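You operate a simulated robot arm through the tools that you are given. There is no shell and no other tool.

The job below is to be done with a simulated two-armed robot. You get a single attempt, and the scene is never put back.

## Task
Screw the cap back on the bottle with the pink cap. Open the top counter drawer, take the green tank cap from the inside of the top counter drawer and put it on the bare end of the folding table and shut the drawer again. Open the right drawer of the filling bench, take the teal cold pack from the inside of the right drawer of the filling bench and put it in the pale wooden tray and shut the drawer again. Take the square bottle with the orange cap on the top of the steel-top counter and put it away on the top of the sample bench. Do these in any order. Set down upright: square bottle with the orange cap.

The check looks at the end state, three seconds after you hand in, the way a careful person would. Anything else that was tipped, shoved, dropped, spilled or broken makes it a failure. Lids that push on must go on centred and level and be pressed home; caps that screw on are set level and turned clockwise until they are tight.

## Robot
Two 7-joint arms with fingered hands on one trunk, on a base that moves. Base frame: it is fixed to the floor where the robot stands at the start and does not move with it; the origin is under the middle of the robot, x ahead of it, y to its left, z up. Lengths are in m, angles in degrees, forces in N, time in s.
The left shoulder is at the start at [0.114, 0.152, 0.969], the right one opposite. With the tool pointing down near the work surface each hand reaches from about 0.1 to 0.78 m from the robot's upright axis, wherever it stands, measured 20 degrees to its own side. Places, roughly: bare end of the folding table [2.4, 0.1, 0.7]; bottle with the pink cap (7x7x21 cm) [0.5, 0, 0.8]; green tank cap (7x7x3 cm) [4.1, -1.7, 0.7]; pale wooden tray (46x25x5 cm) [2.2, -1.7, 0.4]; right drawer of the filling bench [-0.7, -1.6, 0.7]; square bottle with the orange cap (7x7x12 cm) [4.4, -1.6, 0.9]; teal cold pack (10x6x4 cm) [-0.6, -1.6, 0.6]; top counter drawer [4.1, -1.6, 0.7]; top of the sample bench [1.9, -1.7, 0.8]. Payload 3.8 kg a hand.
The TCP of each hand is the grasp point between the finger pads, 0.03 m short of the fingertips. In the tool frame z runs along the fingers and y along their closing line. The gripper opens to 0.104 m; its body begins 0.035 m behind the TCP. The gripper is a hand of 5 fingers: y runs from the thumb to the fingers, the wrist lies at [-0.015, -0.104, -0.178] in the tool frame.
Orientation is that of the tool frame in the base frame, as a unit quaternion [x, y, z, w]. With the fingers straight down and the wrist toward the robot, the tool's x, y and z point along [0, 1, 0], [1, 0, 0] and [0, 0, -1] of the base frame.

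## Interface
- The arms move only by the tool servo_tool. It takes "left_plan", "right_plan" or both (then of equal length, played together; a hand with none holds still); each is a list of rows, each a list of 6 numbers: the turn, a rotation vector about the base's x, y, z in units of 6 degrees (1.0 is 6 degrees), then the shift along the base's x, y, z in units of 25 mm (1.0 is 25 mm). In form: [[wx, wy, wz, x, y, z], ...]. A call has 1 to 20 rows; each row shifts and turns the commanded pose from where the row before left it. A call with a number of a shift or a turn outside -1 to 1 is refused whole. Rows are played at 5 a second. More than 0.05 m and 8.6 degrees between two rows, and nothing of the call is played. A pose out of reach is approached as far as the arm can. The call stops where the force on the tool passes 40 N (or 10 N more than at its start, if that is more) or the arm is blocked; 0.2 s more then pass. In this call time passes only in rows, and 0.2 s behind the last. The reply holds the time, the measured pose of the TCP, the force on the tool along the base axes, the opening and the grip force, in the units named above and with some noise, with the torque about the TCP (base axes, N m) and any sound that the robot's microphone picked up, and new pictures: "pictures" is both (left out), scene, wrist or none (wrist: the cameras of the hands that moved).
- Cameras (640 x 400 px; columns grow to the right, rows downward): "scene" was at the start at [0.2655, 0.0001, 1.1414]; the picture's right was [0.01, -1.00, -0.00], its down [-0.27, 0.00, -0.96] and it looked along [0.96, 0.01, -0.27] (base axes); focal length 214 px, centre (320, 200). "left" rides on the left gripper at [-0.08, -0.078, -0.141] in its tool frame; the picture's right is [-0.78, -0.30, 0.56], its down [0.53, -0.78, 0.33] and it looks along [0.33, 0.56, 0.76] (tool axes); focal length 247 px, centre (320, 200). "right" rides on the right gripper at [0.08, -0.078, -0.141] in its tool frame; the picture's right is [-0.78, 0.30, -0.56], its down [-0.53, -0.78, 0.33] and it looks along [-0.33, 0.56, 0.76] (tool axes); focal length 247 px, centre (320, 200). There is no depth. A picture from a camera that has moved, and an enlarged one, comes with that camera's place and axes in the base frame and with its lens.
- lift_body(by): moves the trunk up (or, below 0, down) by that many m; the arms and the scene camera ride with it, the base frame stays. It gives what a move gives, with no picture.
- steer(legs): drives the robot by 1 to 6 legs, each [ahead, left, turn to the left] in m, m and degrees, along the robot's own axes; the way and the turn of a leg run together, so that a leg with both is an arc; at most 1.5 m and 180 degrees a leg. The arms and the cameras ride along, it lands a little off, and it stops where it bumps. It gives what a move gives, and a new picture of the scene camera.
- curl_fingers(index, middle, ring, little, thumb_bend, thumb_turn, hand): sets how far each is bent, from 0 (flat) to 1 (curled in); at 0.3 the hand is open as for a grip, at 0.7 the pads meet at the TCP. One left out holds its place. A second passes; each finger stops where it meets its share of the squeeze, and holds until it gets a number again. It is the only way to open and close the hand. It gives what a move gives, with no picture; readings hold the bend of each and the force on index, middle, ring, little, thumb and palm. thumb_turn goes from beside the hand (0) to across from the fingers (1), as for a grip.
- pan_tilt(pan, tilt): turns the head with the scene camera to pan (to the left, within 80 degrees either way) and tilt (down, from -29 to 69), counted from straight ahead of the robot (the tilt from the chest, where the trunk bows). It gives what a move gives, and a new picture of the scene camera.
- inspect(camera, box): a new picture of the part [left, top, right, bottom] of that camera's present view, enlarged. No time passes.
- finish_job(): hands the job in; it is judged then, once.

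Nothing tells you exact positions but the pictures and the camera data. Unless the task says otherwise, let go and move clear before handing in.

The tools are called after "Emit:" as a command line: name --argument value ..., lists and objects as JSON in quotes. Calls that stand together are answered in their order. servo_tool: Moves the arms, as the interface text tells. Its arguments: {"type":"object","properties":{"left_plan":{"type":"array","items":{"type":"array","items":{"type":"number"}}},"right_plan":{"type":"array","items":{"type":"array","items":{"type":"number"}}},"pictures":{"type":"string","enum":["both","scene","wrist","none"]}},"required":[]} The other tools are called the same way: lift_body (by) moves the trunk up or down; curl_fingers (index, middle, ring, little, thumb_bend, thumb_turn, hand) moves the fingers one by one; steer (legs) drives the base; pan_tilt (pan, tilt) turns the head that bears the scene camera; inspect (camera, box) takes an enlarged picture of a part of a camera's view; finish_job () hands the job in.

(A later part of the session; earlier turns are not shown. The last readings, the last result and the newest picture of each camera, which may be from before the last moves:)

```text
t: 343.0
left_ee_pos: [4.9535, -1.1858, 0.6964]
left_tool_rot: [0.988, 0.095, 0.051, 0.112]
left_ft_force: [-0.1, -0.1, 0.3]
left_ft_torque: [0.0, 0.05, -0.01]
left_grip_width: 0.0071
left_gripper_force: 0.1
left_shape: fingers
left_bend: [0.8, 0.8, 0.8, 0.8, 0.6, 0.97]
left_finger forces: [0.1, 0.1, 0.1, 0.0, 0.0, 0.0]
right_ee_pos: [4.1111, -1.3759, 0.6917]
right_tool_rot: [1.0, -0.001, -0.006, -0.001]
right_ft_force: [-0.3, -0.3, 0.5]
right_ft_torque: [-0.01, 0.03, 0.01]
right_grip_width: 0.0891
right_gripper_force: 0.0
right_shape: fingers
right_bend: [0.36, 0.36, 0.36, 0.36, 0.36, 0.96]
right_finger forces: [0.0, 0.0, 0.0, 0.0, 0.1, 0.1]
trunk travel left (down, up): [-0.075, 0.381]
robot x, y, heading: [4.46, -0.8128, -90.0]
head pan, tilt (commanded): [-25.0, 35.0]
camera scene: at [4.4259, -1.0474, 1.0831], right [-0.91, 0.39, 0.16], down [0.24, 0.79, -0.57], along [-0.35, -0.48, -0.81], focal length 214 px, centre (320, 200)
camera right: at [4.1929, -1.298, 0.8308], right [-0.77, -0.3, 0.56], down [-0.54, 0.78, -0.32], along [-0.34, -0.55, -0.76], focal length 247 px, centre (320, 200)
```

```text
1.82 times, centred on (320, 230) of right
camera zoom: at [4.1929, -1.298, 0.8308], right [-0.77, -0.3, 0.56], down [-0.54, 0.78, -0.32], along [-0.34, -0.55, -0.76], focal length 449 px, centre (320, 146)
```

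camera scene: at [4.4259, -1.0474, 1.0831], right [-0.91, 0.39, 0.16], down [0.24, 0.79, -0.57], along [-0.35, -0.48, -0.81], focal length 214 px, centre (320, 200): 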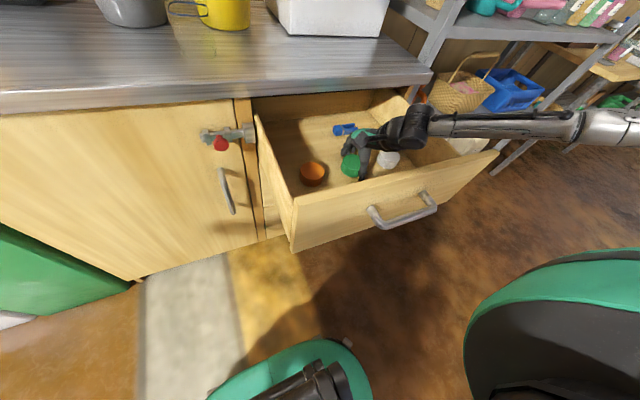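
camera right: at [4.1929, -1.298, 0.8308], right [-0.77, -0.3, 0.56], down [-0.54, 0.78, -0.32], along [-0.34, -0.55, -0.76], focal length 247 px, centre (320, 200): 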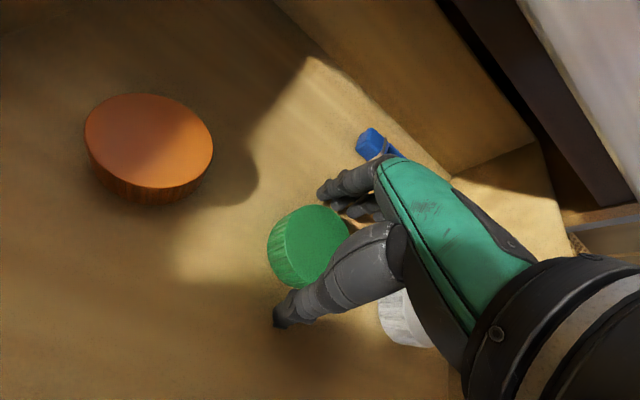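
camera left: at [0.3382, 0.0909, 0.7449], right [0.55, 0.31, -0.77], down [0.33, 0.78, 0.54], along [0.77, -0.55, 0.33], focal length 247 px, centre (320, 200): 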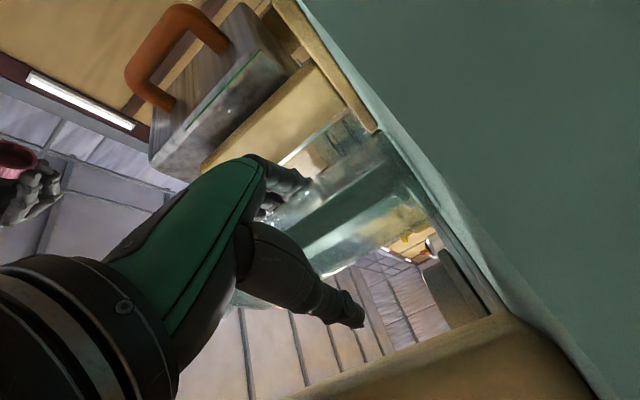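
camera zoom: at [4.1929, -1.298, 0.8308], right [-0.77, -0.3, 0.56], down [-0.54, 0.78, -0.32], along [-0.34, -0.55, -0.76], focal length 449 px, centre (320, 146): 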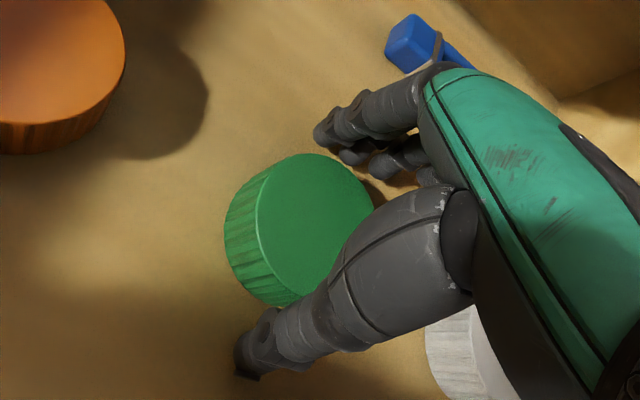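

Emit:
curl_fingers --hand "right" --index 0.5 --middle 0.5 --ring 0.5 --little 0.45 --thumb_bend 0.5

Emit:
curl_fingers --hand "right" --index 0.58 --middle 0.58 --ring 0.56 --thumb_bend 0.57

Emit:
servo_tool --right_plan '[[0, 0, 0, 0, 0, 0.4], [0, 0, 0, 0, 0, 0.6], [0, 0, 0, 0, 0, 0.8]]'

Emit:
inspect --camera "right" --box '[200, 120, 440, 340]'

```text
t: 344.0
left_ee_pos: [4.9534, -1.1847, 0.6962]
left_tool_rot: [0.988, 0.095, 0.05, 0.111]
left_ft_force: [-1.4, -0.2, -0.1]
left_ft_torque: [-0.01, -0.03, -0.02]
left_grip_width: 0.0067
left_gripper_force: 0.0
left_shape: fingers
left_bend: [0.8, 0.8, 0.8, 0.8, 0.6, 0.97]
left_finger forces: [0.1, 0.0, 0.1, 0.1, 0.1, 0.1]
right_ee_pos: [4.1107, -1.375, 0.69]
right_tool_rot: [1.0, 0.0, -0.005, 0.0]
right_ft_force: [0.0, -0.2, 0.5]
right_ft_torque: [0.0, 0.02, 0.01]
right_grip_width: 0.0584
right_gripper_force: 2.7
right_shape: fingers
right_bend: [0.48, 0.49, 0.5, 0.45, 0.48, 0.98]
right_finger forces: [1.5, 0.9, 0.0, 0.0, 2.6, 0.0]
trunk travel left (down, up): [-0.075, 0.381]
robot x, y, heading: [4.4628, -0.8113, -90.2]
head pan, tilt (commanded): [-25.0, 35.0]
```

```text
t: 345.0
left_ee_pos: [4.9537, -1.1852, 0.6964]
left_tool_rot: [0.988, 0.095, 0.05, 0.112]
left_ft_force: [0.0, 0.1, -0.7]
left_ft_torque: [0.0, -0.04, 0.0]
left_grip_width: 0.0068
left_gripper_force: 0.1
left_shape: fingers
left_bend: [0.8, 0.8, 0.8, 0.8, 0.6, 0.97]
left_finger forces: [0.0, 0.1, 0.0, 0.1, 0.0, 0.0]
right_ee_pos: [4.1113, -1.3746, 0.6915]
right_tool_rot: [1.0, 0.0, -0.006, 0.0]
right_ft_force: [0.1, -0.4, 0.7]
right_ft_torque: [-0.04, -0.01, -0.02]
right_grip_width: 0.0564
right_gripper_force: 9.5
right_shape: fingers
right_bend: [0.5, 0.52, 0.56, 0.45, 0.48, 0.98]
right_finger forces: [4.9, 4.4, 0.0, 0.0, 9.0, 0.0]
trunk travel left (down, up): [-0.075, 0.381]
robot x, y, heading: [4.4605, -0.8099, -89.9]
head pan, tilt (commanded): [-25.0, 35.0]
```

```text
t: 345.8
left_ee_pos: [4.9537, -1.1842, 0.6967]
left_tool_rot: [0.988, 0.095, 0.051, 0.111]
left_ft_force: [0.0, -0.6, 0.5]
left_ft_torque: [-0.02, 0.03, 0.01]
left_grip_width: 0.007
left_gripper_force: 0.2
left_shape: fingers
left_bend: [0.8, 0.8, 0.8, 0.8, 0.6, 0.97]
left_finger forces: [0.0, 0.0, 0.1, 0.0, 0.0, 0.0]
right_ee_pos: [4.1124, -1.3745, 0.7374]
right_tool_rot: [1.0, 0.0, -0.005, -0.002]
right_ft_force: [-0.7, 0.3, -0.2]
right_ft_torque: [-0.01, -0.01, 0.02]
right_grip_width: 0.0565
right_gripper_force: 8.9
right_shape: fingers
right_bend: [0.5, 0.52, 0.56, 0.45, 0.48, 0.98]
right_finger forces: [4.7, 4.2, 0.0, 0.1, 8.9, 0.0]
trunk travel left (down, up): [-0.075, 0.381]
robot x, y, heading: [4.4639, -0.8081, -89.5]
head pan, tilt (commanded): [-25.0, 35.0]
camera scene: at [4.4259, -1.0471, 1.0831], right [-0.91, 0.39, 0.16], down [0.24, 0.79, -0.57], along [-0.35, -0.48, -0.81], focal length 214 px, centre (320, 200)
camera right: at [4.1937, -1.2973, 0.8767], right [-0.77, -0.3, 0.56], down [-0.54, 0.78, -0.33], along [-0.34, -0.55, -0.76], focal length 247 px, centre (320, 200)
```

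scene: 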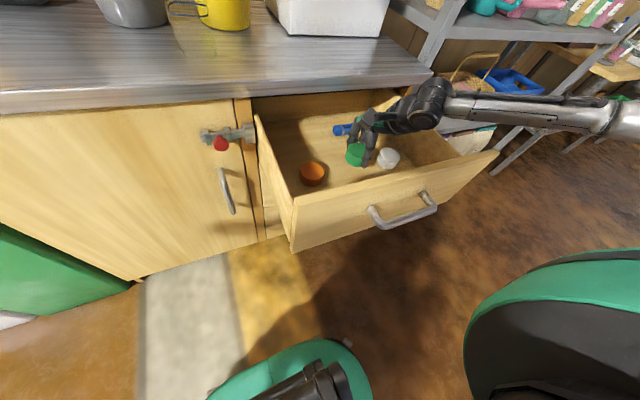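
right: 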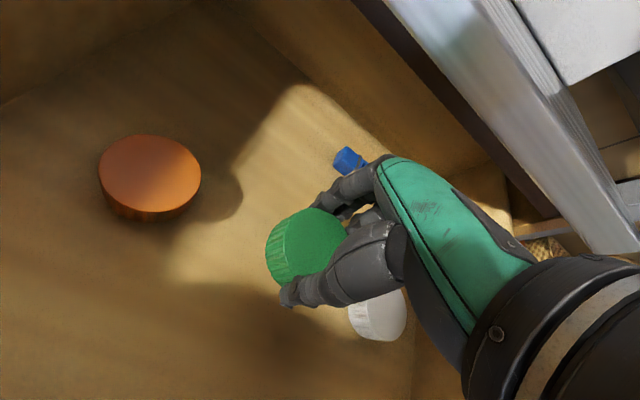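

```text
1.82 times, centred on (320, 230) of right
camera zoom: at [4.1937, -1.2973, 0.8767], right [-0.77, -0.3, 0.56], down [-0.54, 0.78, -0.33], along [-0.34, -0.55, -0.76], focal length 449 px, centre (320, 146)
```

zoom: 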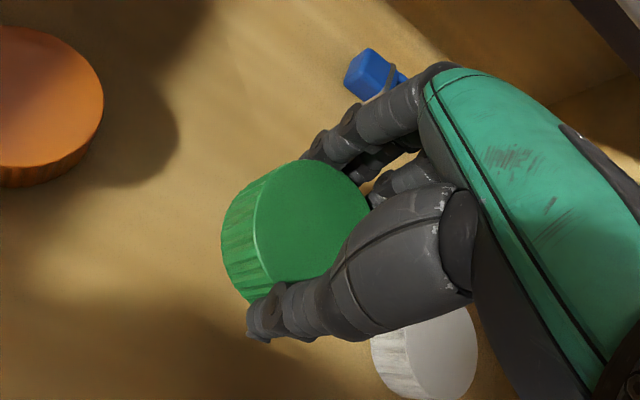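

The green cap is held. I'll firm the grip, lift it out, back away and then push the drawer shut with the backs of the same hand's fingers, low and beside the handle.

Emit:
curl_fingers --hand "right" --index 0.64 --middle 0.64 --ring 0.64 --little 0.6 --thumb_bend 0.62

Emit:
servo_tool --right_plan '[[0, 0, 0, 0, 0.1, 1], [0, 0, 0, 0, 0.1, 1], [0, 0, 0, 0, 0.1, 1], [0, 0, 0, 0, 0.2, 1], [0, 0, 0, 0, 0.3, 1], [0, 0, 0, 0, 0.5, 1], [0, 0, 0, 0, 0.5, 1], [0, 0, 0, 0, 0.5, 0.8], [0, 0, 0, 0, 0.5, 0.4]]'

```text
t: 346.8
left_ee_pos: [4.9536, -1.1851, 0.6957]
left_tool_rot: [0.988, 0.094, 0.051, 0.111]
left_ft_force: [-0.7, 0.4, 0.8]
left_ft_torque: [0.02, 0.01, 0.01]
left_grip_width: 0.0068
left_gripper_force: 0.0
left_shape: fingers
left_bend: [0.8, 0.8, 0.8, 0.8, 0.6, 0.97]
left_finger forces: [0.1, 0.0, 0.0, 0.0, 0.1, 0.1]
right_ee_pos: [4.1114, -1.3758, 0.7374]
right_tool_rot: [1.0, -0.001, -0.006, -0.001]
right_ft_force: [-0.3, 0.0, -0.7]
right_ft_torque: [0.01, -0.04, 0.01]
right_grip_width: 0.056
right_gripper_force: 15.6
right_shape: fingers
right_bend: [0.53, 0.56, 0.62, 0.6, 0.47, 0.97]
right_finger forces: [7.3, 7.0, 1.1, 0.1, 15.7, 0.0]
trunk travel left (down, up): [-0.075, 0.381]
robot x, y, heading: [4.4616, -0.8096, -89.9]
head pan, tilt (commanded): [-25.0, 35.0]
```

```text
t: 348.8
left_ee_pos: [4.9533, -1.1847, 0.6956]
left_tool_rot: [0.988, 0.095, 0.05, 0.113]
left_ft_force: [0.1, -0.3, 0.9]
left_ft_torque: [0.02, -0.01, 0.02]
left_grip_width: 0.0071
left_gripper_force: 0.1
left_shape: fingers
left_bend: [0.8, 0.8, 0.8, 0.8, 0.6, 0.97]
left_finger forces: [0.1, 0.0, 0.1, 0.1, 0.0, 0.0]
right_ee_pos: [4.1119, -1.3067, 0.9397]
right_tool_rot: [1.0, 0.001, -0.005, -0.002]
right_ft_force: [-0.3, -0.1, 0.5]
right_ft_torque: [0.01, 0.0, -0.02]
right_grip_width: 0.0558
right_gripper_force: 15.3
right_shape: fingers
right_bend: [0.53, 0.56, 0.62, 0.6, 0.47, 0.97]
right_finger forces: [7.2, 7.1, 1.3, 0.1, 15.4, 0.0]
trunk travel left (down, up): [-0.075, 0.381]
robot x, y, heading: [4.463, -0.8115, -89.9]
head pan, tilt (commanded): [-25.0, 35.0]
camera scene: at [4.4258, -1.0474, 1.083], right [-0.91, 0.39, 0.16], down [0.24, 0.79, -0.57], along [-0.35, -0.48, -0.81], focal length 214 px, centre (320, 200)
camera right: at [4.1945, -1.2299, 1.0798], right [-0.77, -0.3, 0.56], down [-0.54, 0.78, -0.32], along [-0.34, -0.55, -0.76], focal length 247 px, centre (320, 200)
```

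scene: 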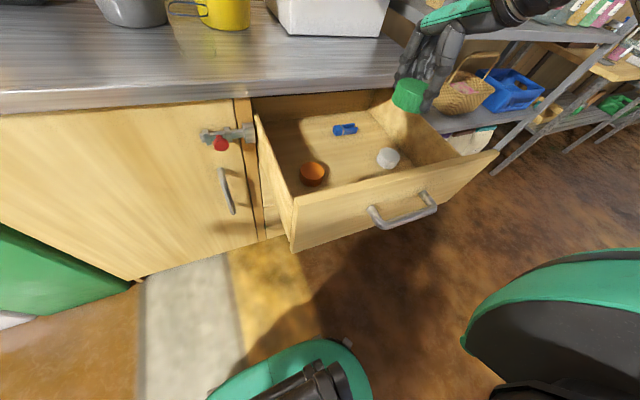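
right: 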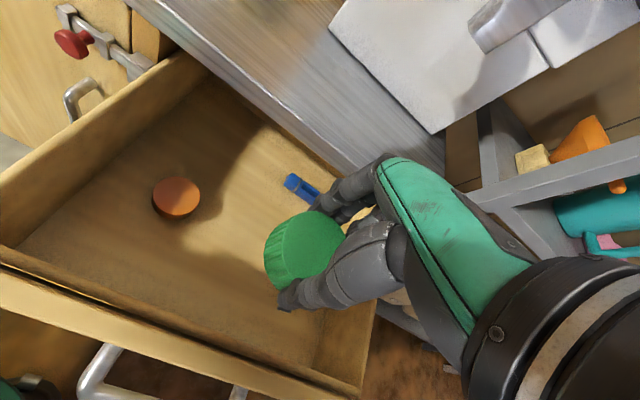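

Emit:
steer --legs '[[-0.17, -0.17, 0]]'

Emit:
servo_tool --right_plan '[[0, 0, 0, 0, 0.9, -0.2], [0, 0, 0, 0, 0.9, -0.4], [0, 0, 0, 0, 0.9, -0.6], [0, 0, 0, 0, 0.9, -0.8], [0, 0, 0, 0, 0.3, -1], [0, 0, 0, 0, 0, -1], [0, 0, 0, 0, 0, -1], [0, 0, 0, 0, 0, -1], [0, 0, 0, 0, 0, -1], [0, 0, 0, 0, 0, -1], [0, 0, 0, 0, 0, -1], [0, 0, 0, 0, 0, -0.5]]'

```text
t: 350.6
left_ee_pos: [4.7813, -1.0176, 0.6968]
left_tool_rot: [0.988, 0.09, 0.049, 0.112]
left_ft_force: [0.1, 0.8, 0.6]
left_ft_torque: [0.0, -0.02, -0.02]
left_grip_width: 0.007
left_gripper_force: 0.2
left_shape: fingers
left_bend: [0.8, 0.8, 0.8, 0.8, 0.6, 0.97]
left_finger forces: [0.1, 0.1, 0.1, 0.0, 0.0, 0.0]
right_ee_pos: [3.9404, -1.1345, 0.939]
right_tool_rot: [1.0, -0.004, -0.006, 0.0]
right_ft_force: [0.4, 1.1, -0.8]
right_ft_torque: [-0.01, 0.02, -0.03]
right_grip_width: 0.0555
right_gripper_force: 15.7
right_shape: fingers
right_bend: [0.53, 0.56, 0.62, 0.6, 0.47, 0.97]
right_finger forces: [7.2, 7.0, 1.2, 0.0, 15.4, 0.0]
trunk travel left (down, up): [-0.075, 0.381]
robot x, y, heading: [4.294, -0.6407, -90.2]
head pan, tilt (commanded): [-25.0, 35.0]
camera scene: at [4.2543, -0.876, 1.0832], right [-0.9, 0.4, 0.15], down [0.25, 0.78, -0.57], along [-0.35, -0.48, -0.81], focal length 214 px, centre (320, 200)
```

scene: 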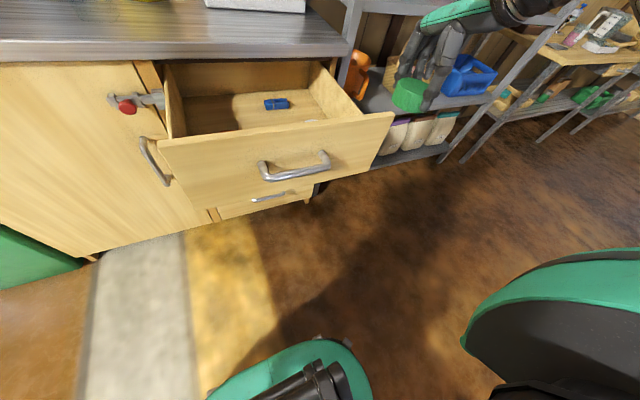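

```text
t: 353.2
left_ee_pos: [4.7816, -1.0177, 0.6967]
left_tool_rot: [0.988, 0.09, 0.05, 0.112]
left_ft_force: [0.4, 0.4, 0.6]
left_ft_torque: [0.03, -0.01, 0.01]
left_grip_width: 0.0068
left_gripper_force: 0.0
left_shape: fingers
left_bend: [0.8, 0.8, 0.8, 0.8, 0.6, 0.97]
left_finger forces: [0.0, 0.1, 0.0, 0.0, 0.0, 0.0]
right_ee_pos: [3.9275, -1.0513, 0.7077]
right_tool_rot: [1.0, -0.003, -0.006, -0.001]
right_ft_force: [0.0, -0.2, 0.2]
right_ft_torque: [-0.04, -0.03, -0.02]
right_grip_width: 0.0556
right_gripper_force: 15.7
right_shape: fingers
right_bend: [0.53, 0.56, 0.63, 0.6, 0.47, 0.97]
right_finger forces: [7.3, 7.0, 1.4, 0.0, 15.1, 0.0]
right hand out of reach, approached as far as the arm can: row 5, 6, 7
trunk travel left (down, up): [-0.075, 0.381]
robot x, y, heading: [4.2939, -0.635, -90.1]
head pan, tilt (commanded): [-25.0, 35.0]
camera scene: at [4.2549, -0.8765, 1.0831], right [-0.9, 0.4, 0.16], down [0.25, 0.78, -0.57], along [-0.35, -0.48, -0.81], focal length 214 px, centre (320, 200)
camera right: at [4.0111, -0.9735, 0.8467], right [-0.77, -0.29, 0.56], down [-0.53, 0.78, -0.32], along [-0.35, -0.55, -0.76], focal length 247 px, centre (320, 200)
```

scene: 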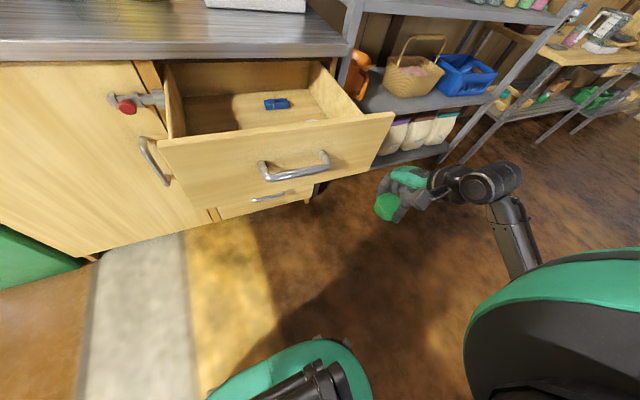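
right: 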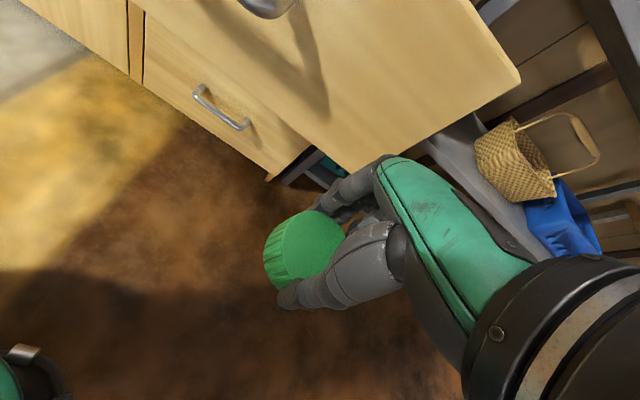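

Emit:
servo_tool --right_plan '[[0, 0, 0, 0.9, 0, 0], [0, 0, 0, 0.8, 0, 0]]' --pictures "none"

Emit:
steer --legs '[[0.25, 0, 0]]'

Emit:
inspect --camera "scene" --box '[180, 20, 520, 260]'

```text
t: 353.8
left_ee_pos: [4.7804, -1.0182, 0.6958]
left_tool_rot: [0.988, 0.09, 0.049, 0.112]
left_ft_force: [-1.1, -0.3, -0.3]
left_ft_torque: [0.01, 0.01, 0.03]
left_grip_width: 0.0067
left_gripper_force: 0.1
left_shape: fingers
left_bend: [0.8, 0.8, 0.8, 0.8, 0.6, 0.97]
left_finger forces: [0.0, 0.0, 0.0, 0.0, 0.0, 0.1]
right_ee_pos: [3.9649, -1.0601, 0.7025]
right_tool_rot: [1.0, -0.004, -0.005, -0.001]
right_ft_force: [-0.9, -0.6, -0.8]
right_ft_torque: [0.0, 0.05, -0.01]
right_grip_width: 0.0555
right_gripper_force: 15.1
right_shape: fingers
right_bend: [0.53, 0.56, 0.63, 0.6, 0.47, 0.97]
right_finger forces: [7.1, 7.0, 1.2, 0.1, 15.1, 0.1]
right hand out of reach, approached as far as the arm can: row 1, 2
trunk travel left (down, up): [-0.075, 0.381]
robot x, y, heading: [4.297, -0.6376, -90.5]
head pan, tilt (commanded): [-25.0, 35.0]
```

```text
t: 355.6
left_ee_pos: [4.7762, -1.2801, 0.6945]
left_tool_rot: [0.989, 0.087, 0.05, 0.111]
left_ft_force: [1.0, 0.6, 0.5]
left_ft_torque: [0.02, 0.02, 0.0]
left_grip_width: 0.007
left_gripper_force: 0.0
left_shape: fingers
left_bend: [0.8, 0.8, 0.8, 0.8, 0.6, 0.97]
left_finger forces: [0.0, 0.1, 0.1, 0.0, 0.0, 0.0]
right_ee_pos: [3.9598, -1.316, 0.7021]
right_tool_rot: [1.0, -0.006, -0.004, -0.001]
right_ft_force: [0.1, 0.3, -1.0]
right_ft_torque: [0.01, 0.0, 0.0]
right_grip_width: 0.0556
right_gripper_force: 15.7
right_shape: fingers
right_bend: [0.54, 0.58, 0.63, 0.6, 0.47, 0.97]
right_finger forces: [7.5, 6.9, 1.2, 0.0, 15.1, 0.0]
trunk travel left (down, up): [-0.075, 0.381]
robot x, y, heading: [4.292, -0.8954, -90.9]
head pan, tilt (commanded): [-25.0, 35.0]
camera scene: at [4.2505, -1.135, 1.0828], right [-0.9, 0.41, 0.16], down [0.25, 0.78, -0.57], along [-0.35, -0.47, -0.81], focal length 214 px, centre (320, 200)
```

scene: 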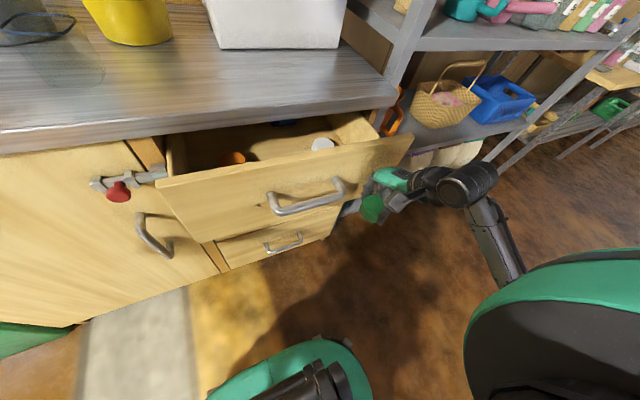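

```text
1.67 times, centred on (350, 140) of scene
camera zoom: at [4.2505, -1.135, 1.0828], right [-0.9, 0.41, 0.16], down [0.25, 0.78, -0.57], along [-0.35, -0.47, -0.81], focal length 358 px, centre (270, 300)
```

zoom: 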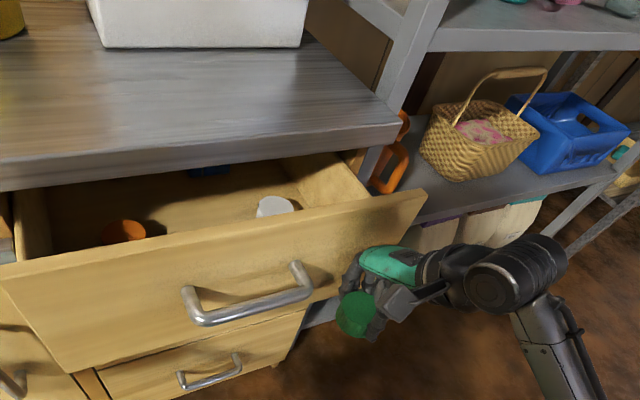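

Emit:
steer --legs '[[0.06, 0, 0.5]]'

Emit:
inspect --camera "scene" --box '[180, 20, 520, 260]'

```text
t: 356.6
left_ee_pos: [4.7791, -1.3359, 0.6945]
left_tool_rot: [0.988, 0.091, 0.05, 0.112]
left_ft_force: [-0.6, -0.5, 0.0]
left_ft_torque: [0.02, 0.02, 0.02]
left_grip_width: 0.0072
left_gripper_force: 0.0
left_shape: fingers
left_bend: [0.8, 0.8, 0.8, 0.8, 0.6, 0.97]
left_finger forces: [0.0, 0.0, 0.0, 0.1, 0.1, 0.0]
right_ee_pos: [3.9623, -1.3799, 0.7031]
right_tool_rot: [1.0, -0.003, -0.005, -0.003]
right_ft_force: [-0.2, -0.6, -0.5]
right_ft_torque: [-0.02, 0.01, -0.01]
right_grip_width: 0.0557
right_gripper_force: 15.0
right_shape: fingers
right_bend: [0.54, 0.58, 0.63, 0.6, 0.47, 0.97]
right_finger forces: [7.7, 6.9, 1.2, 0.0, 15.1, 0.0]
trunk travel left (down, up): [-0.075, 0.381]
robot x, y, heading: [4.2918, -0.9572, -90.6]
head pan, tilt (commanded): [-25.0, 35.0]
camera scene: at [4.2522, -1.196, 1.0826], right [-0.9, 0.4, 0.16], down [0.25, 0.79, -0.57], along [-0.35, -0.48, -0.81], focal length 214 px, centre (320, 200)
```

scene: 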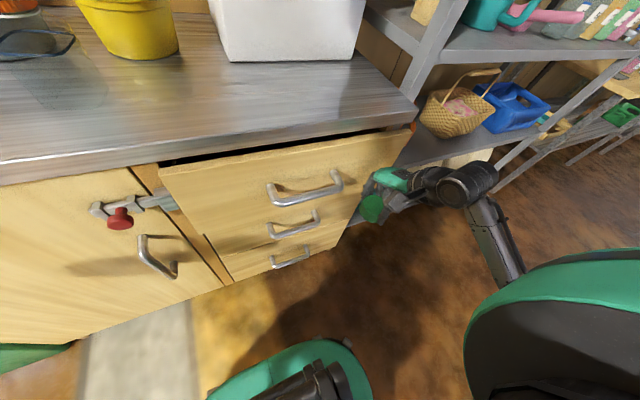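

```text
1.67 times, centred on (350, 140) of scene
camera zoom: at [4.2522, -1.196, 1.0826], right [-0.9, 0.4, 0.16], down [0.25, 0.79, -0.57], along [-0.35, -0.48, -0.81], focal length 358 px, centre (270, 300)
```

zoom: 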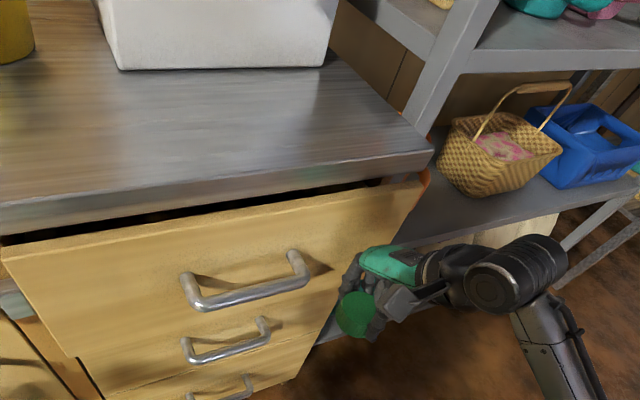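

Emit:
servo_tool --right_plan '[[0, 0, 0, 0, -0.4, 0], [0, 0, 0, 0, -0.4, 0], [0, 0, 0, 0, -0.4, 0], [0, 0, 0, 0, -0.3, 0]]' --pictures "none"

Emit:
inspect --camera "scene" --box '[180, 20, 520, 260]'

```text
t: 357.6
left_ee_pos: [4.778, -1.3344, 0.6957]
left_tool_rot: [0.988, 0.091, 0.05, 0.112]
left_ft_force: [0.1, 0.1, 0.1]
left_ft_torque: [-0.02, -0.01, 0.03]
left_grip_width: 0.0069
left_gripper_force: 0.0
left_shape: fingers
left_bend: [0.8, 0.8, 0.8, 0.8, 0.6, 0.97]
left_finger forces: [0.1, 0.0, 0.0, 0.0, 0.0, 0.1]
right_ee_pos: [3.9613, -1.4158, 0.702]
right_tool_rot: [1.0, -0.003, -0.005, -0.002]
right_ft_force: [0.3, 0.4, -0.9]
right_ft_torque: [0.01, 0.01, 0.0]
right_grip_width: 0.0557
right_gripper_force: 15.1
right_shape: fingers
right_bend: [0.54, 0.58, 0.63, 0.6, 0.47, 0.97]
right_finger forces: [7.6, 7.0, 1.1, 0.0, 15.1, 0.1]
trunk travel left (down, up): [-0.075, 0.381]
robot x, y, heading: [4.2879, -0.9585, -90.3]
head pan, tilt (commanded): [-25.0, 35.0]
```

```text
1.67 times, centred on (350, 140) of scene
camera zoom: at [4.2521, -1.1945, 1.083], right [-0.9, 0.4, 0.16], down [0.25, 0.78, -0.57], along [-0.35, -0.48, -0.81], focal length 358 px, centre (270, 300)
```

zoom: 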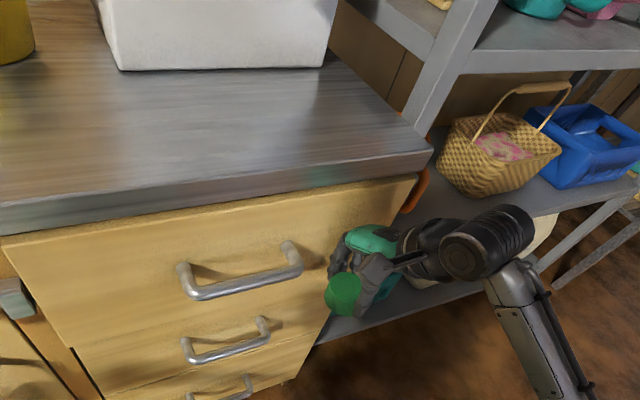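

Emit:
servo_tool --right_plan '[[0, 0, 0, 0, -0.3, 0], [0, 0, 0, 0, -0.3, 0], [0, 0, 0, 0, -0.3, 0], [0, 0, 0, 0, -0.3, 0]]' --pictures "none"

Emit:
inspect --camera "scene" --box '[180, 20, 520, 260]'

```text
t: 358.6
left_ee_pos: [4.7786, -1.3311, 0.6981]
left_tool_rot: [0.988, 0.091, 0.049, 0.113]
left_ft_force: [0.0, -0.2, -0.5]
left_ft_torque: [0.03, 0.02, -0.01]
left_grip_width: 0.0071
left_gripper_force: 0.1
left_shape: fingers
left_bend: [0.8, 0.8, 0.8, 0.8, 0.6, 0.97]
left_finger forces: [0.1, 0.0, 0.0, 0.0, 0.1, 0.0]
right_ee_pos: [3.9618, -1.4427, 0.7046]
right_tool_rot: [1.0, -0.002, -0.005, -0.002]
right_ft_force: [1.6, 30.0, 5.6]
right_ft_torque: [-0.68, 0.09, -0.23]
right_grip_width: 0.0557
right_gripper_force: 35.3
right_shape: fingers
right_bend: [0.56, 0.63, 0.64, 0.6, 0.46, 0.97]
right_finger forces: [4.7, 45.9, 0.1, 0.1, 20.4, 0.0]
trunk travel left (down, up): [-0.075, 0.381]
robot x, y, heading: [4.2936, -0.9576, -90.3]
head pan, tilt (commanded): [-25.0, 35.0]
```

```text
1.67 times, centred on (350, 140) of scene
camera zoom: at [4.2524, -1.1896, 1.0842], right [-0.9, 0.4, 0.15], down [0.25, 0.78, -0.57], along [-0.35, -0.48, -0.8], focal length 358 px, centre (270, 300)
```

zoom: 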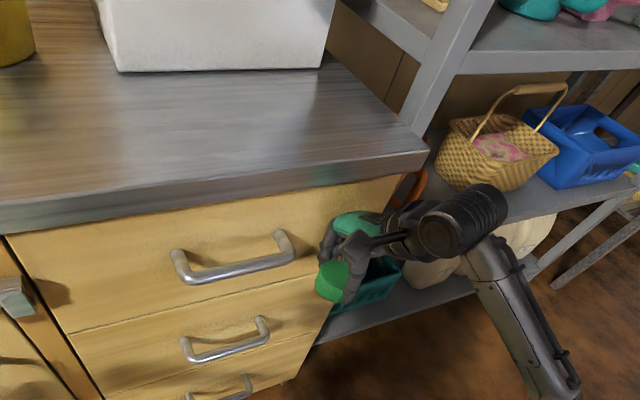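

The top counter drawer is shut flush. I'll back off, raise the hand with the green cap, turn toward the folding table and look at its bare end.

Emit:
servo_tool --right_plan '[[0, 0, 0, 0, 0.6, 0], [0, 0, 0, 0, 0.8, 0], [0, 0, 0, 0, 0.8, 0.4], [0, 0, 0, 0, 0.2, 1], [0, 0, 0, 0, 0, 1], [0, 0, 0, 0, 0, 1], [0, 0, 0, 0, 0, 1], [0, 0, 0, 0, 0, 1], [0, 0, 0, 0, 0, 1], [0, 0, 0, 0, 0, 1], [0, 0, 0, 0, 0, 1]]' --pictures "none"

Emit:
curl_fingers --hand "right" --index 0.64 --middle 0.64 --ring 0.64 --little 0.6 --thumb_bend 0.62

Emit:
steer --legs '[[-0.29, 0, 0], [0, 0, -90], [0.7, 0, 0]]'

Emit:
pan_tilt --pan -15 --tilt 15

```text
t: 361.0
left_ee_pos: [4.7788, -1.3346, 0.6959]
left_tool_rot: [0.988, 0.092, 0.049, 0.111]
left_ft_force: [0.0, 0.3, -0.3]
left_ft_torque: [-0.01, 0.04, -0.02]
left_grip_width: 0.0068
left_gripper_force: 0.1
left_shape: fingers
left_bend: [0.8, 0.8, 0.8, 0.8, 0.6, 0.97]
left_finger forces: [0.0, 0.1, 0.1, 0.0, 0.0, 0.0]
right_ee_pos: [3.9583, -1.3919, 0.9094]
right_tool_rot: [1.0, -0.002, -0.006, -0.003]
right_ft_force: [-0.5, -0.7, -0.1]
right_ft_torque: [0.01, 0.0, 0.0]
right_grip_width: 0.0551
right_gripper_force: 14.9
right_shape: fingers
right_bend: [0.55, 0.58, 0.63, 0.6, 0.47, 0.97]
right_finger forces: [7.4, 6.6, 1.0, 0.0, 14.6, 0.0]
right hand out of reach, approached as far as the arm can: row 4, 6
trunk travel left (down, up): [-0.075, 0.381]
robot x, y, heading: [4.29, -0.9575, -90.3]
head pan, tilt (commanded): [-25.0, 35.0]
```

```text
t: 362.0
left_ee_pos: [4.78, -1.3337, 0.6967]
left_tool_rot: [0.988, 0.09, 0.05, 0.111]
left_ft_force: [-0.4, -0.6, -0.2]
left_ft_torque: [-0.01, 0.03, 0.0]
left_grip_width: 0.007
left_gripper_force: 0.0
left_shape: fingers
left_bend: [0.8, 0.8, 0.8, 0.8, 0.6, 0.97]
left_finger forces: [0.0, 0.1, 0.0, 0.0, 0.0, 0.0]
right_ee_pos: [3.9593, -1.3936, 0.9094]
right_tool_rot: [1.0, -0.002, -0.005, -0.002]
right_ft_force: [-0.1, 0.0, -1.0]
right_ft_torque: [0.0, 0.04, -0.01]
right_grip_width: 0.0555
right_gripper_force: 16.2
right_shape: fingers
right_bend: [0.54, 0.57, 0.63, 0.6, 0.48, 0.97]
right_finger forces: [8.3, 7.2, 1.2, 0.0, 16.0, 0.0]
trunk travel left (down, up): [-0.075, 0.381]
robot x, y, heading: [4.2923, -0.957, -90.3]
head pan, tilt (commanded): [-25.0, 35.0]
```

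```text
t: 371.3
left_ee_pos: [3.2221, -1.1364, 0.6952]
left_tool_rot: [0.76, -0.638, -0.045, 0.115]
left_ft_force: [0.0, -0.9, 0.6]
left_ft_torque: [0.02, -0.05, 0.03]
left_grip_width: 0.0069
left_gripper_force: 0.1
left_shape: fingers
left_bend: [0.8, 0.8, 0.8, 0.8, 0.6, 0.97]
left_finger forces: [0.1, 0.1, 0.0, 0.1, 0.0, 0.1]
right_ee_pos: [3.1729, -0.3151, 0.9096]
right_tool_rot: [-0.701, 0.713, 0.003, 0.005]
right_ft_force: [0.0, -0.2, 0.1]
right_ft_torque: [-0.02, -0.01, -0.03]
right_grip_width: 0.055
right_gripper_force: 15.4
right_shape: fingers
right_bend: [0.54, 0.57, 0.63, 0.6, 0.48, 0.97]
right_finger forces: [7.9, 6.9, 1.1, 0.1, 15.4, 0.0]
trunk travel left (down, up): [-0.075, 0.381]
robot x, y, heading: [3.605, -0.6512, 179.1]
head pan, tilt (commanded): [-25.0, 35.0]
camera scene: at [3.3678, -0.6122, 1.0829], right [0.41, 0.9, 0.16], down [0.78, -0.25, -0.57], along [-0.47, 0.35, -0.81], focal length 214 px, centre (320, 200)
```

scene: 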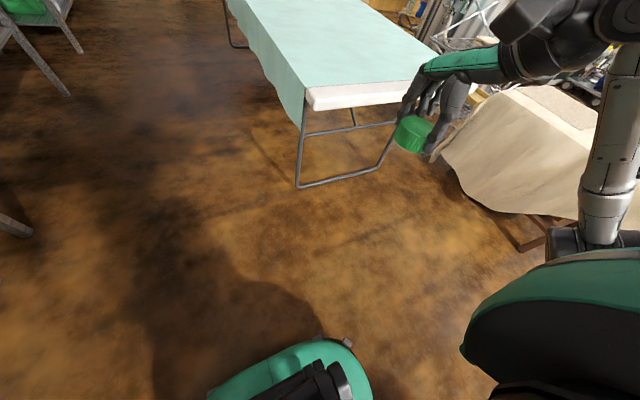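

```text
t: 372.1
left_ee_pos: [3.2224, -1.1371, 0.6964]
left_tool_rot: [0.76, -0.638, -0.045, 0.114]
left_ft_force: [-0.3, 0.3, 0.1]
left_ft_torque: [0.01, -0.01, -0.01]
left_grip_width: 0.0069
left_gripper_force: 0.0
left_shape: fingers
left_bend: [0.8, 0.8, 0.8, 0.8, 0.6, 0.97]
left_finger forces: [0.0, 0.0, 0.1, 0.0, 0.0, 0.0]
right_ee_pos: [3.1724, -0.3138, 0.9096]
right_tool_rot: [-0.701, 0.713, 0.002, 0.005]
right_ft_force: [-1.0, 0.1, 0.0]
right_ft_torque: [0.0, -0.03, -0.01]
right_grip_width: 0.0551
right_gripper_force: 15.9
right_shape: fingers
right_bend: [0.54, 0.57, 0.63, 0.6, 0.48, 0.97]
right_finger forces: [7.9, 7.0, 1.2, 0.0, 15.6, 0.1]
trunk travel left (down, up): [-0.075, 0.381]
robot x, y, heading: [3.6006, -0.6535, 179.2]
head pan, tilt (commanded): [-15.0, 15.0]
camera scene: at [3.3466, -0.6249, 1.1089], right [0.26, 0.96, 0.1], down [0.59, -0.08, -0.81], along [-0.77, 0.26, -0.59], focal length 214 px, centre (320, 200)
```

scene: 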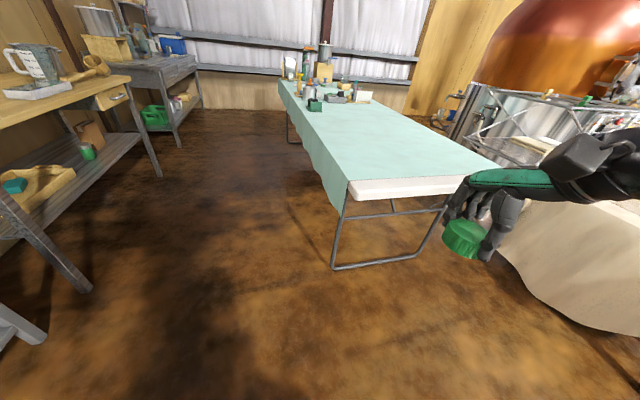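

The table's near end (x≈2.76) is bare. I'll drive up to it and set the green cap down at about [2.45, 0.05].

Emit:
steer --legs '[[0.5, -0.36, 0.8]]'

Emit:
servo_tool --right_plan '[[0, 0, 0, -0.8, 0, 0], [0, 0, 0, -0.8, 0, 0], [0, 0, 0, -0.8, 0, 0], [0, 0, 0, -0.8, 0, 0], [0, 0, 0, -0.8, 0, 0], [0, 0, 0, -0.8, 0, -0.3], [0, 0, 0, -0.8, 0, -0.5], [0, 0, 0, 0, 0, -0.8], [0, 0, 0, 0, 0, -0.8], [0, 0, 0, 0, 0, -0.8]]'

```text
t: 375.6
left_ee_pos: [2.7285, -0.7782, 0.6967]
left_tool_rot: [0.766, -0.631, -0.043, 0.115]
left_ft_force: [0.2, -0.7, -0.9]
left_ft_torque: [0.01, -0.02, 0.04]
left_grip_width: 0.007
left_gripper_force: 0.0
left_shape: fingers
left_bend: [0.8, 0.8, 0.8, 0.8, 0.6, 0.97]
left_finger forces: [0.1, 0.0, 0.0, 0.1, 0.1, 0.0]
right_ee_pos: [2.6665, 0.0409, 0.9092]
right_tool_rot: [0.708, -0.706, -0.003, -0.005]
right_ft_force: [0.3, 0.0, -0.6]
right_ft_torque: [0.0, 0.03, -0.03]
right_grip_width: 0.0546
right_gripper_force: 15.4
right_shape: fingers
right_bend: [0.54, 0.57, 0.63, 0.6, 0.48, 0.97]
right_finger forces: [7.9, 6.9, 1.2, 0.0, 15.4, 0.0]
trunk travel left (down, up): [-0.075, 0.381]
robot x, y, heading: [3.101, -0.2907, -179.5]
head pan, tilt (commanded): [-15.0, 15.0]
camera scene: at [2.8441, -0.2653, 1.1088], right [0.24, 0.97, 0.1], down [0.59, -0.07, -0.81], along [-0.77, 0.25, -0.59], focal length 214 px, centre (320, 200)
```

scene: 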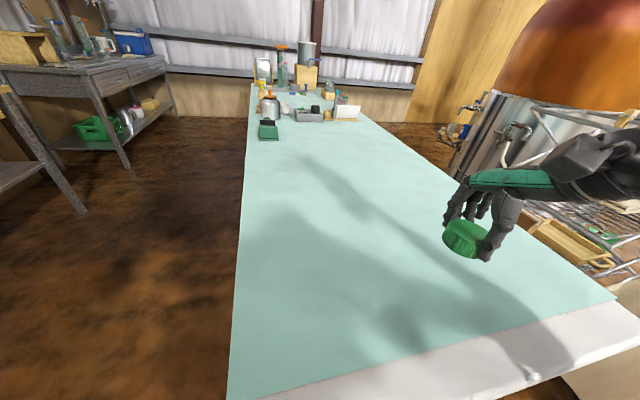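

```text
t: 377.8
left_ee_pos: [2.7291, -0.7785, 0.6967]
left_tool_rot: [0.765, -0.632, -0.044, 0.116]
left_ft_force: [1.0, 0.1, -0.3]
left_ft_torque: [-0.03, -0.03, -0.01]
left_grip_width: 0.0069
left_gripper_force: 0.1
left_shape: fingers
left_bend: [0.8, 0.8, 0.8, 0.8, 0.6, 0.97]
left_finger forces: [0.0, 0.0, 0.1, 0.1, 0.0, 0.0]
right_ee_pos: [2.5254, 0.0391, 0.8286]
right_tool_rot: [0.707, -0.707, -0.003, -0.004]
right_ft_force: [-0.1, -0.4, 0.4]
right_ft_torque: [0.01, 0.03, 0.01]
right_grip_width: 0.0548
right_gripper_force: 15.9
right_shape: fingers
right_bend: [0.54, 0.57, 0.63, 0.6, 0.48, 0.97]
right_finger forces: [7.8, 6.9, 1.2, 0.0, 15.5, 0.0]
trunk travel left (down, up): [-0.075, 0.381]
robot x, y, heading: [3.0999, -0.2885, -180.0]
head pan, tilt (commanded): [-15.0, 15.0]
camera scene: at [2.8444, -0.2654, 1.1089], right [0.24, 0.97, 0.1], down [0.59, -0.07, -0.81], along [-0.77, 0.25, -0.58], focal length 214 px, centre (320, 200)
camera right: at [2.6023, -0.0413, 0.9683], right [-0.3, 0.77, 0.56], down [0.78, 0.54, -0.33], along [-0.55, 0.34, -0.76], focal length 247 px, centre (320, 200)
```

scene: 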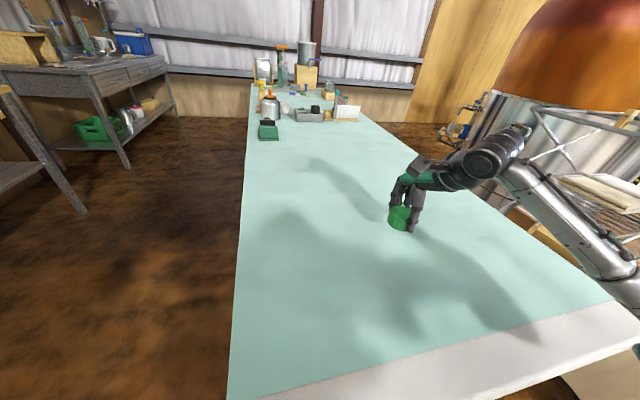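
right: 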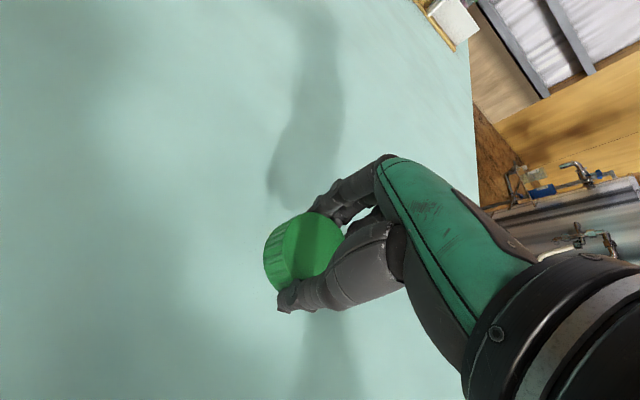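

Emit:
servo_tool --right_plan '[[0, 0, 0, -0.8, 0, 0], [0, 0, 0, -0.8, 0, 0], [0, 0, 0, -0.6, 0, -0.3], [0, 0, 0, 0, 0, -0.6], [0, 0, 0, 0, 0, -0.6], [0, 0, 0, 0, 0, -0.4], [0, 0, 0, 0, 0, -0.2]]'

Emit:
inspect --camera "right" --box '[200, 120, 440, 340]'

```text
t: 379.4
left_ee_pos: [2.7297, -0.7792, 0.6968]
left_tool_rot: [0.765, -0.632, -0.044, 0.115]
left_ft_force: [0.1, 0.1, -0.1]
left_ft_torque: [0.0, -0.02, -0.04]
left_grip_width: 0.007
left_gripper_force: 0.1
left_shape: fingers
left_bend: [0.8, 0.8, 0.8, 0.8, 0.6, 0.97]
left_finger forces: [0.0, 0.1, 0.0, 0.0, 0.1, 0.1]
right_ee_pos: [2.4719, 0.0407, 0.7794]
right_tool_rot: [-0.707, 0.707, 0.005, 0.001]
right_ft_force: [1.5, 0.9, 13.9]
right_ft_torque: [0.1, 0.24, -0.02]
right_grip_width: 0.0552
right_gripper_force: 17.7
right_shape: fingers
right_bend: [0.54, 0.57, 0.63, 0.6, 0.48, 0.97]
right_finger forces: [7.8, 8.3, 1.4, 0.0, 18.4, 0.1]
trunk travel left (down, up): [-0.075, 0.381]
robot x, y, heading: [3.0998, -0.2869, -180.2]
head pan, tilt (commanded): [-15.0, 15.0]
camera scene: at [2.8466, -0.2663, 1.11], right [0.24, 0.97, 0.1], down [0.59, -0.07, -0.81], along [-0.77, 0.25, -0.58], focal length 214 px, centre (320, 200)
camera right: at [2.5504, -0.041, 0.9189], right [-0.29, 0.77, 0.57], down [0.77, 0.54, -0.33], along [-0.56, 0.34, -0.75], focal length 247 px, centre (320, 200)
```

scene: 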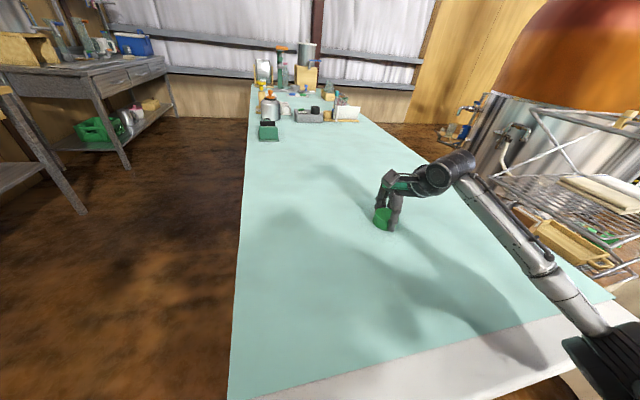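
right: 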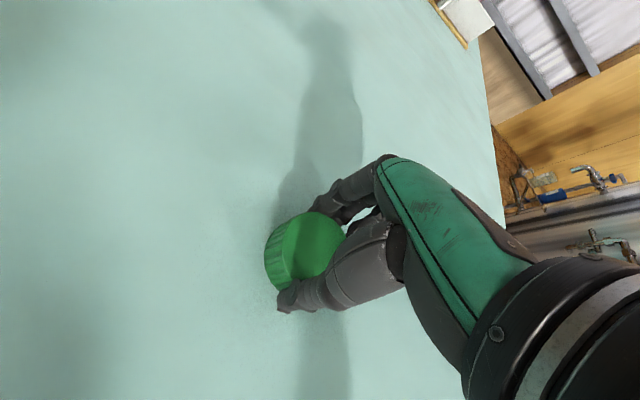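

```text
1.82 times, centred on (320, 230) of right
camera zoom: at [2.5504, -0.041, 0.9189], right [-0.29, 0.77, 0.57], down [0.77, 0.54, -0.33], along [-0.56, 0.34, -0.75], focal length 449 px, centre (320, 146)
```

zoom: 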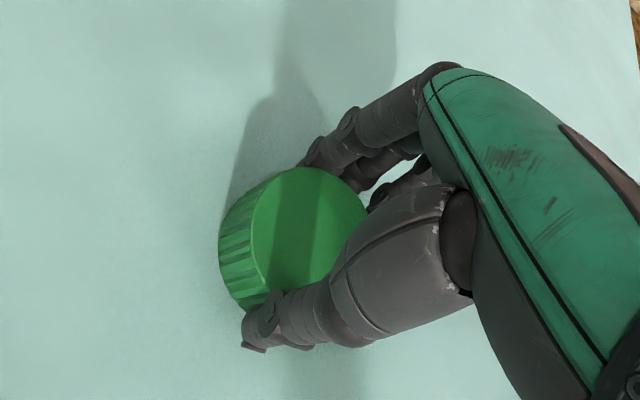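

The cap rests on the table (14 N contact). I'll ease off, open, and lift away.

Emit:
servo_tool --right_plan '[[0, 0, 0, 0, 0, 0.15]]' --pictures "none"

Emit:
curl_fingers --hand "right" --index 0.36 --middle 0.36 --ring 0.36 --little 0.36 --thumb_bend 0.36

Emit:
servo_tool --right_plan '[[0, 0, 0, 0, 0, 0.6], [0, 0, 0, 0, 0, 0.8], [0, 0, 0, 0, 0, 0.9], [0, 0, 0, 0, 0, 0.9], [0, 0, 0, 0.8, 0, 0.6], [0, 0, 0, 0.8, 0, 0], [0, 0, 0, 0.8, 0, 0], [0, 0, 0, 0.8, 0, 0]]'

```text
t: 379.8
left_ee_pos: [2.7288, -0.7792, 0.6955]
left_tool_rot: [0.766, -0.632, -0.043, 0.114]
left_ft_force: [-0.7, -0.1, 0.6]
left_ft_torque: [0.04, 0.04, 0.01]
left_grip_width: 0.0071
left_gripper_force: 0.1
left_shape: fingers
left_bend: [0.8, 0.8, 0.8, 0.8, 0.6, 0.97]
left_finger forces: [0.0, 0.0, 0.0, 0.0, 0.0, 0.1]
right_ee_pos: [2.4711, 0.0406, 0.7798]
right_tool_rot: [0.708, -0.706, -0.003, -0.005]
right_ft_force: [-1.8, 0.0, 8.7]
right_ft_torque: [0.07, 0.26, -0.03]
right_grip_width: 0.0552
right_gripper_force: 17.0
right_shape: fingers
right_bend: [0.54, 0.57, 0.63, 0.6, 0.48, 0.97]
right_finger forces: [8.4, 8.2, 1.5, 0.0, 16.5, 0.0]
trunk travel left (down, up): [-0.075, 0.381]
robot x, y, heading: [3.1044, -0.2872, -179.8]
head pan, tilt (commanded): [-15.0, 15.0]
```

```text
t: 380.8
left_ee_pos: [2.7291, -0.7786, 0.6958]
left_tool_rot: [0.765, -0.632, -0.043, 0.115]
left_ft_force: [0.0, -0.1, 0.2]
left_ft_torque: [-0.01, 0.02, 0.03]
left_grip_width: 0.0072
left_gripper_force: 0.1
left_shape: fingers
left_bend: [0.8, 0.8, 0.8, 0.8, 0.6, 0.97]
left_finger forces: [0.1, 0.0, 0.1, 0.1, 0.0, 0.1]
right_ee_pos: [2.4717, 0.0418, 0.7791]
right_tool_rot: [0.708, -0.707, -0.003, -0.004]
right_ft_force: [0.2, 0.4, 0.1]
right_ft_torque: [-0.02, 0.03, 0.04]
right_grip_width: 0.0879
right_gripper_force: 0.1
right_shape: fingers
right_bend: [0.36, 0.36, 0.36, 0.36, 0.36, 0.96]
right_finger forces: [0.0, 0.1, 0.0, 0.0, 0.0, 0.0]
trunk travel left (down, up): [-0.075, 0.381]
robot x, y, heading: [3.1, -0.2893, -179.9]
head pan, tilt (commanded): [-15.0, 15.0]
```

```text
t: 382.6
left_ee_pos: [2.73, -0.7787, 0.6959]
left_tool_rot: [0.765, -0.632, -0.044, 0.115]
left_ft_force: [-0.7, 0.1, 0.4]
left_ft_torque: [0.0, 0.04, -0.02]
left_grip_width: 0.0071
left_gripper_force: 0.1
left_shape: fingers
left_bend: [0.8, 0.8, 0.8, 0.8, 0.6, 0.97]
left_finger forces: [0.0, 0.1, 0.0, 0.0, 0.0, 0.0]
right_ee_pos: [2.5503, 0.041, 0.8755]
right_tool_rot: [0.707, -0.707, -0.003, -0.004]
right_ft_force: [-0.4, -0.2, -0.3]
right_ft_torque: [-0.04, -0.02, -0.01]
right_grip_width: 0.0881
right_gripper_force: 0.0
right_shape: fingers
right_bend: [0.36, 0.36, 0.36, 0.36, 0.36, 0.96]
right_finger forces: [0.1, 0.0, 0.0, 0.0, 0.1, 0.0]
trunk travel left (down, up): [-0.075, 0.381]
robot x, y, heading: [3.1029, -0.2906, -180.0]
head pan, tilt (commanded): [-15.0, 15.0]
camera scene: at [2.8449, -0.2656, 1.1091], right [0.24, 0.97, 0.1], down [0.59, -0.07, -0.81], along [-0.77, 0.25, -0.58], focal length 214 px, centre (320, 200)
camera right: at [2.6285, -0.04, 1.0156], right [-0.3, 0.77, 0.56], down [0.78, 0.54, -0.32], along [-0.55, 0.34, -0.76], focal length 247 px, centre (320, 200)
```

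scene: 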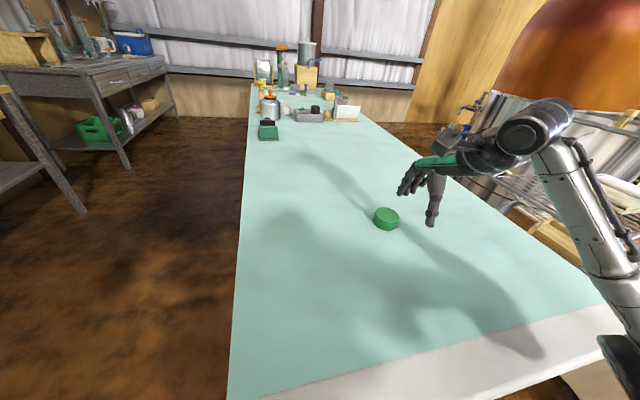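
right: 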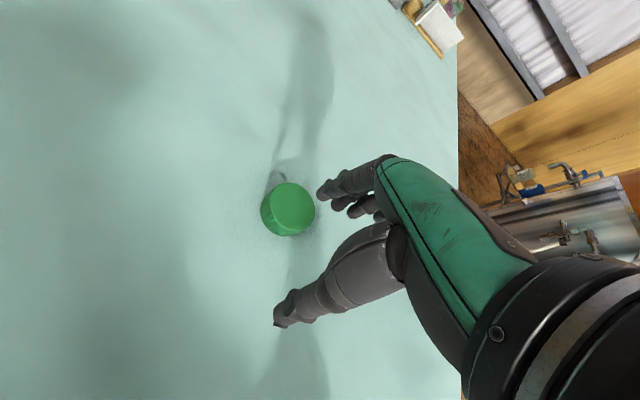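

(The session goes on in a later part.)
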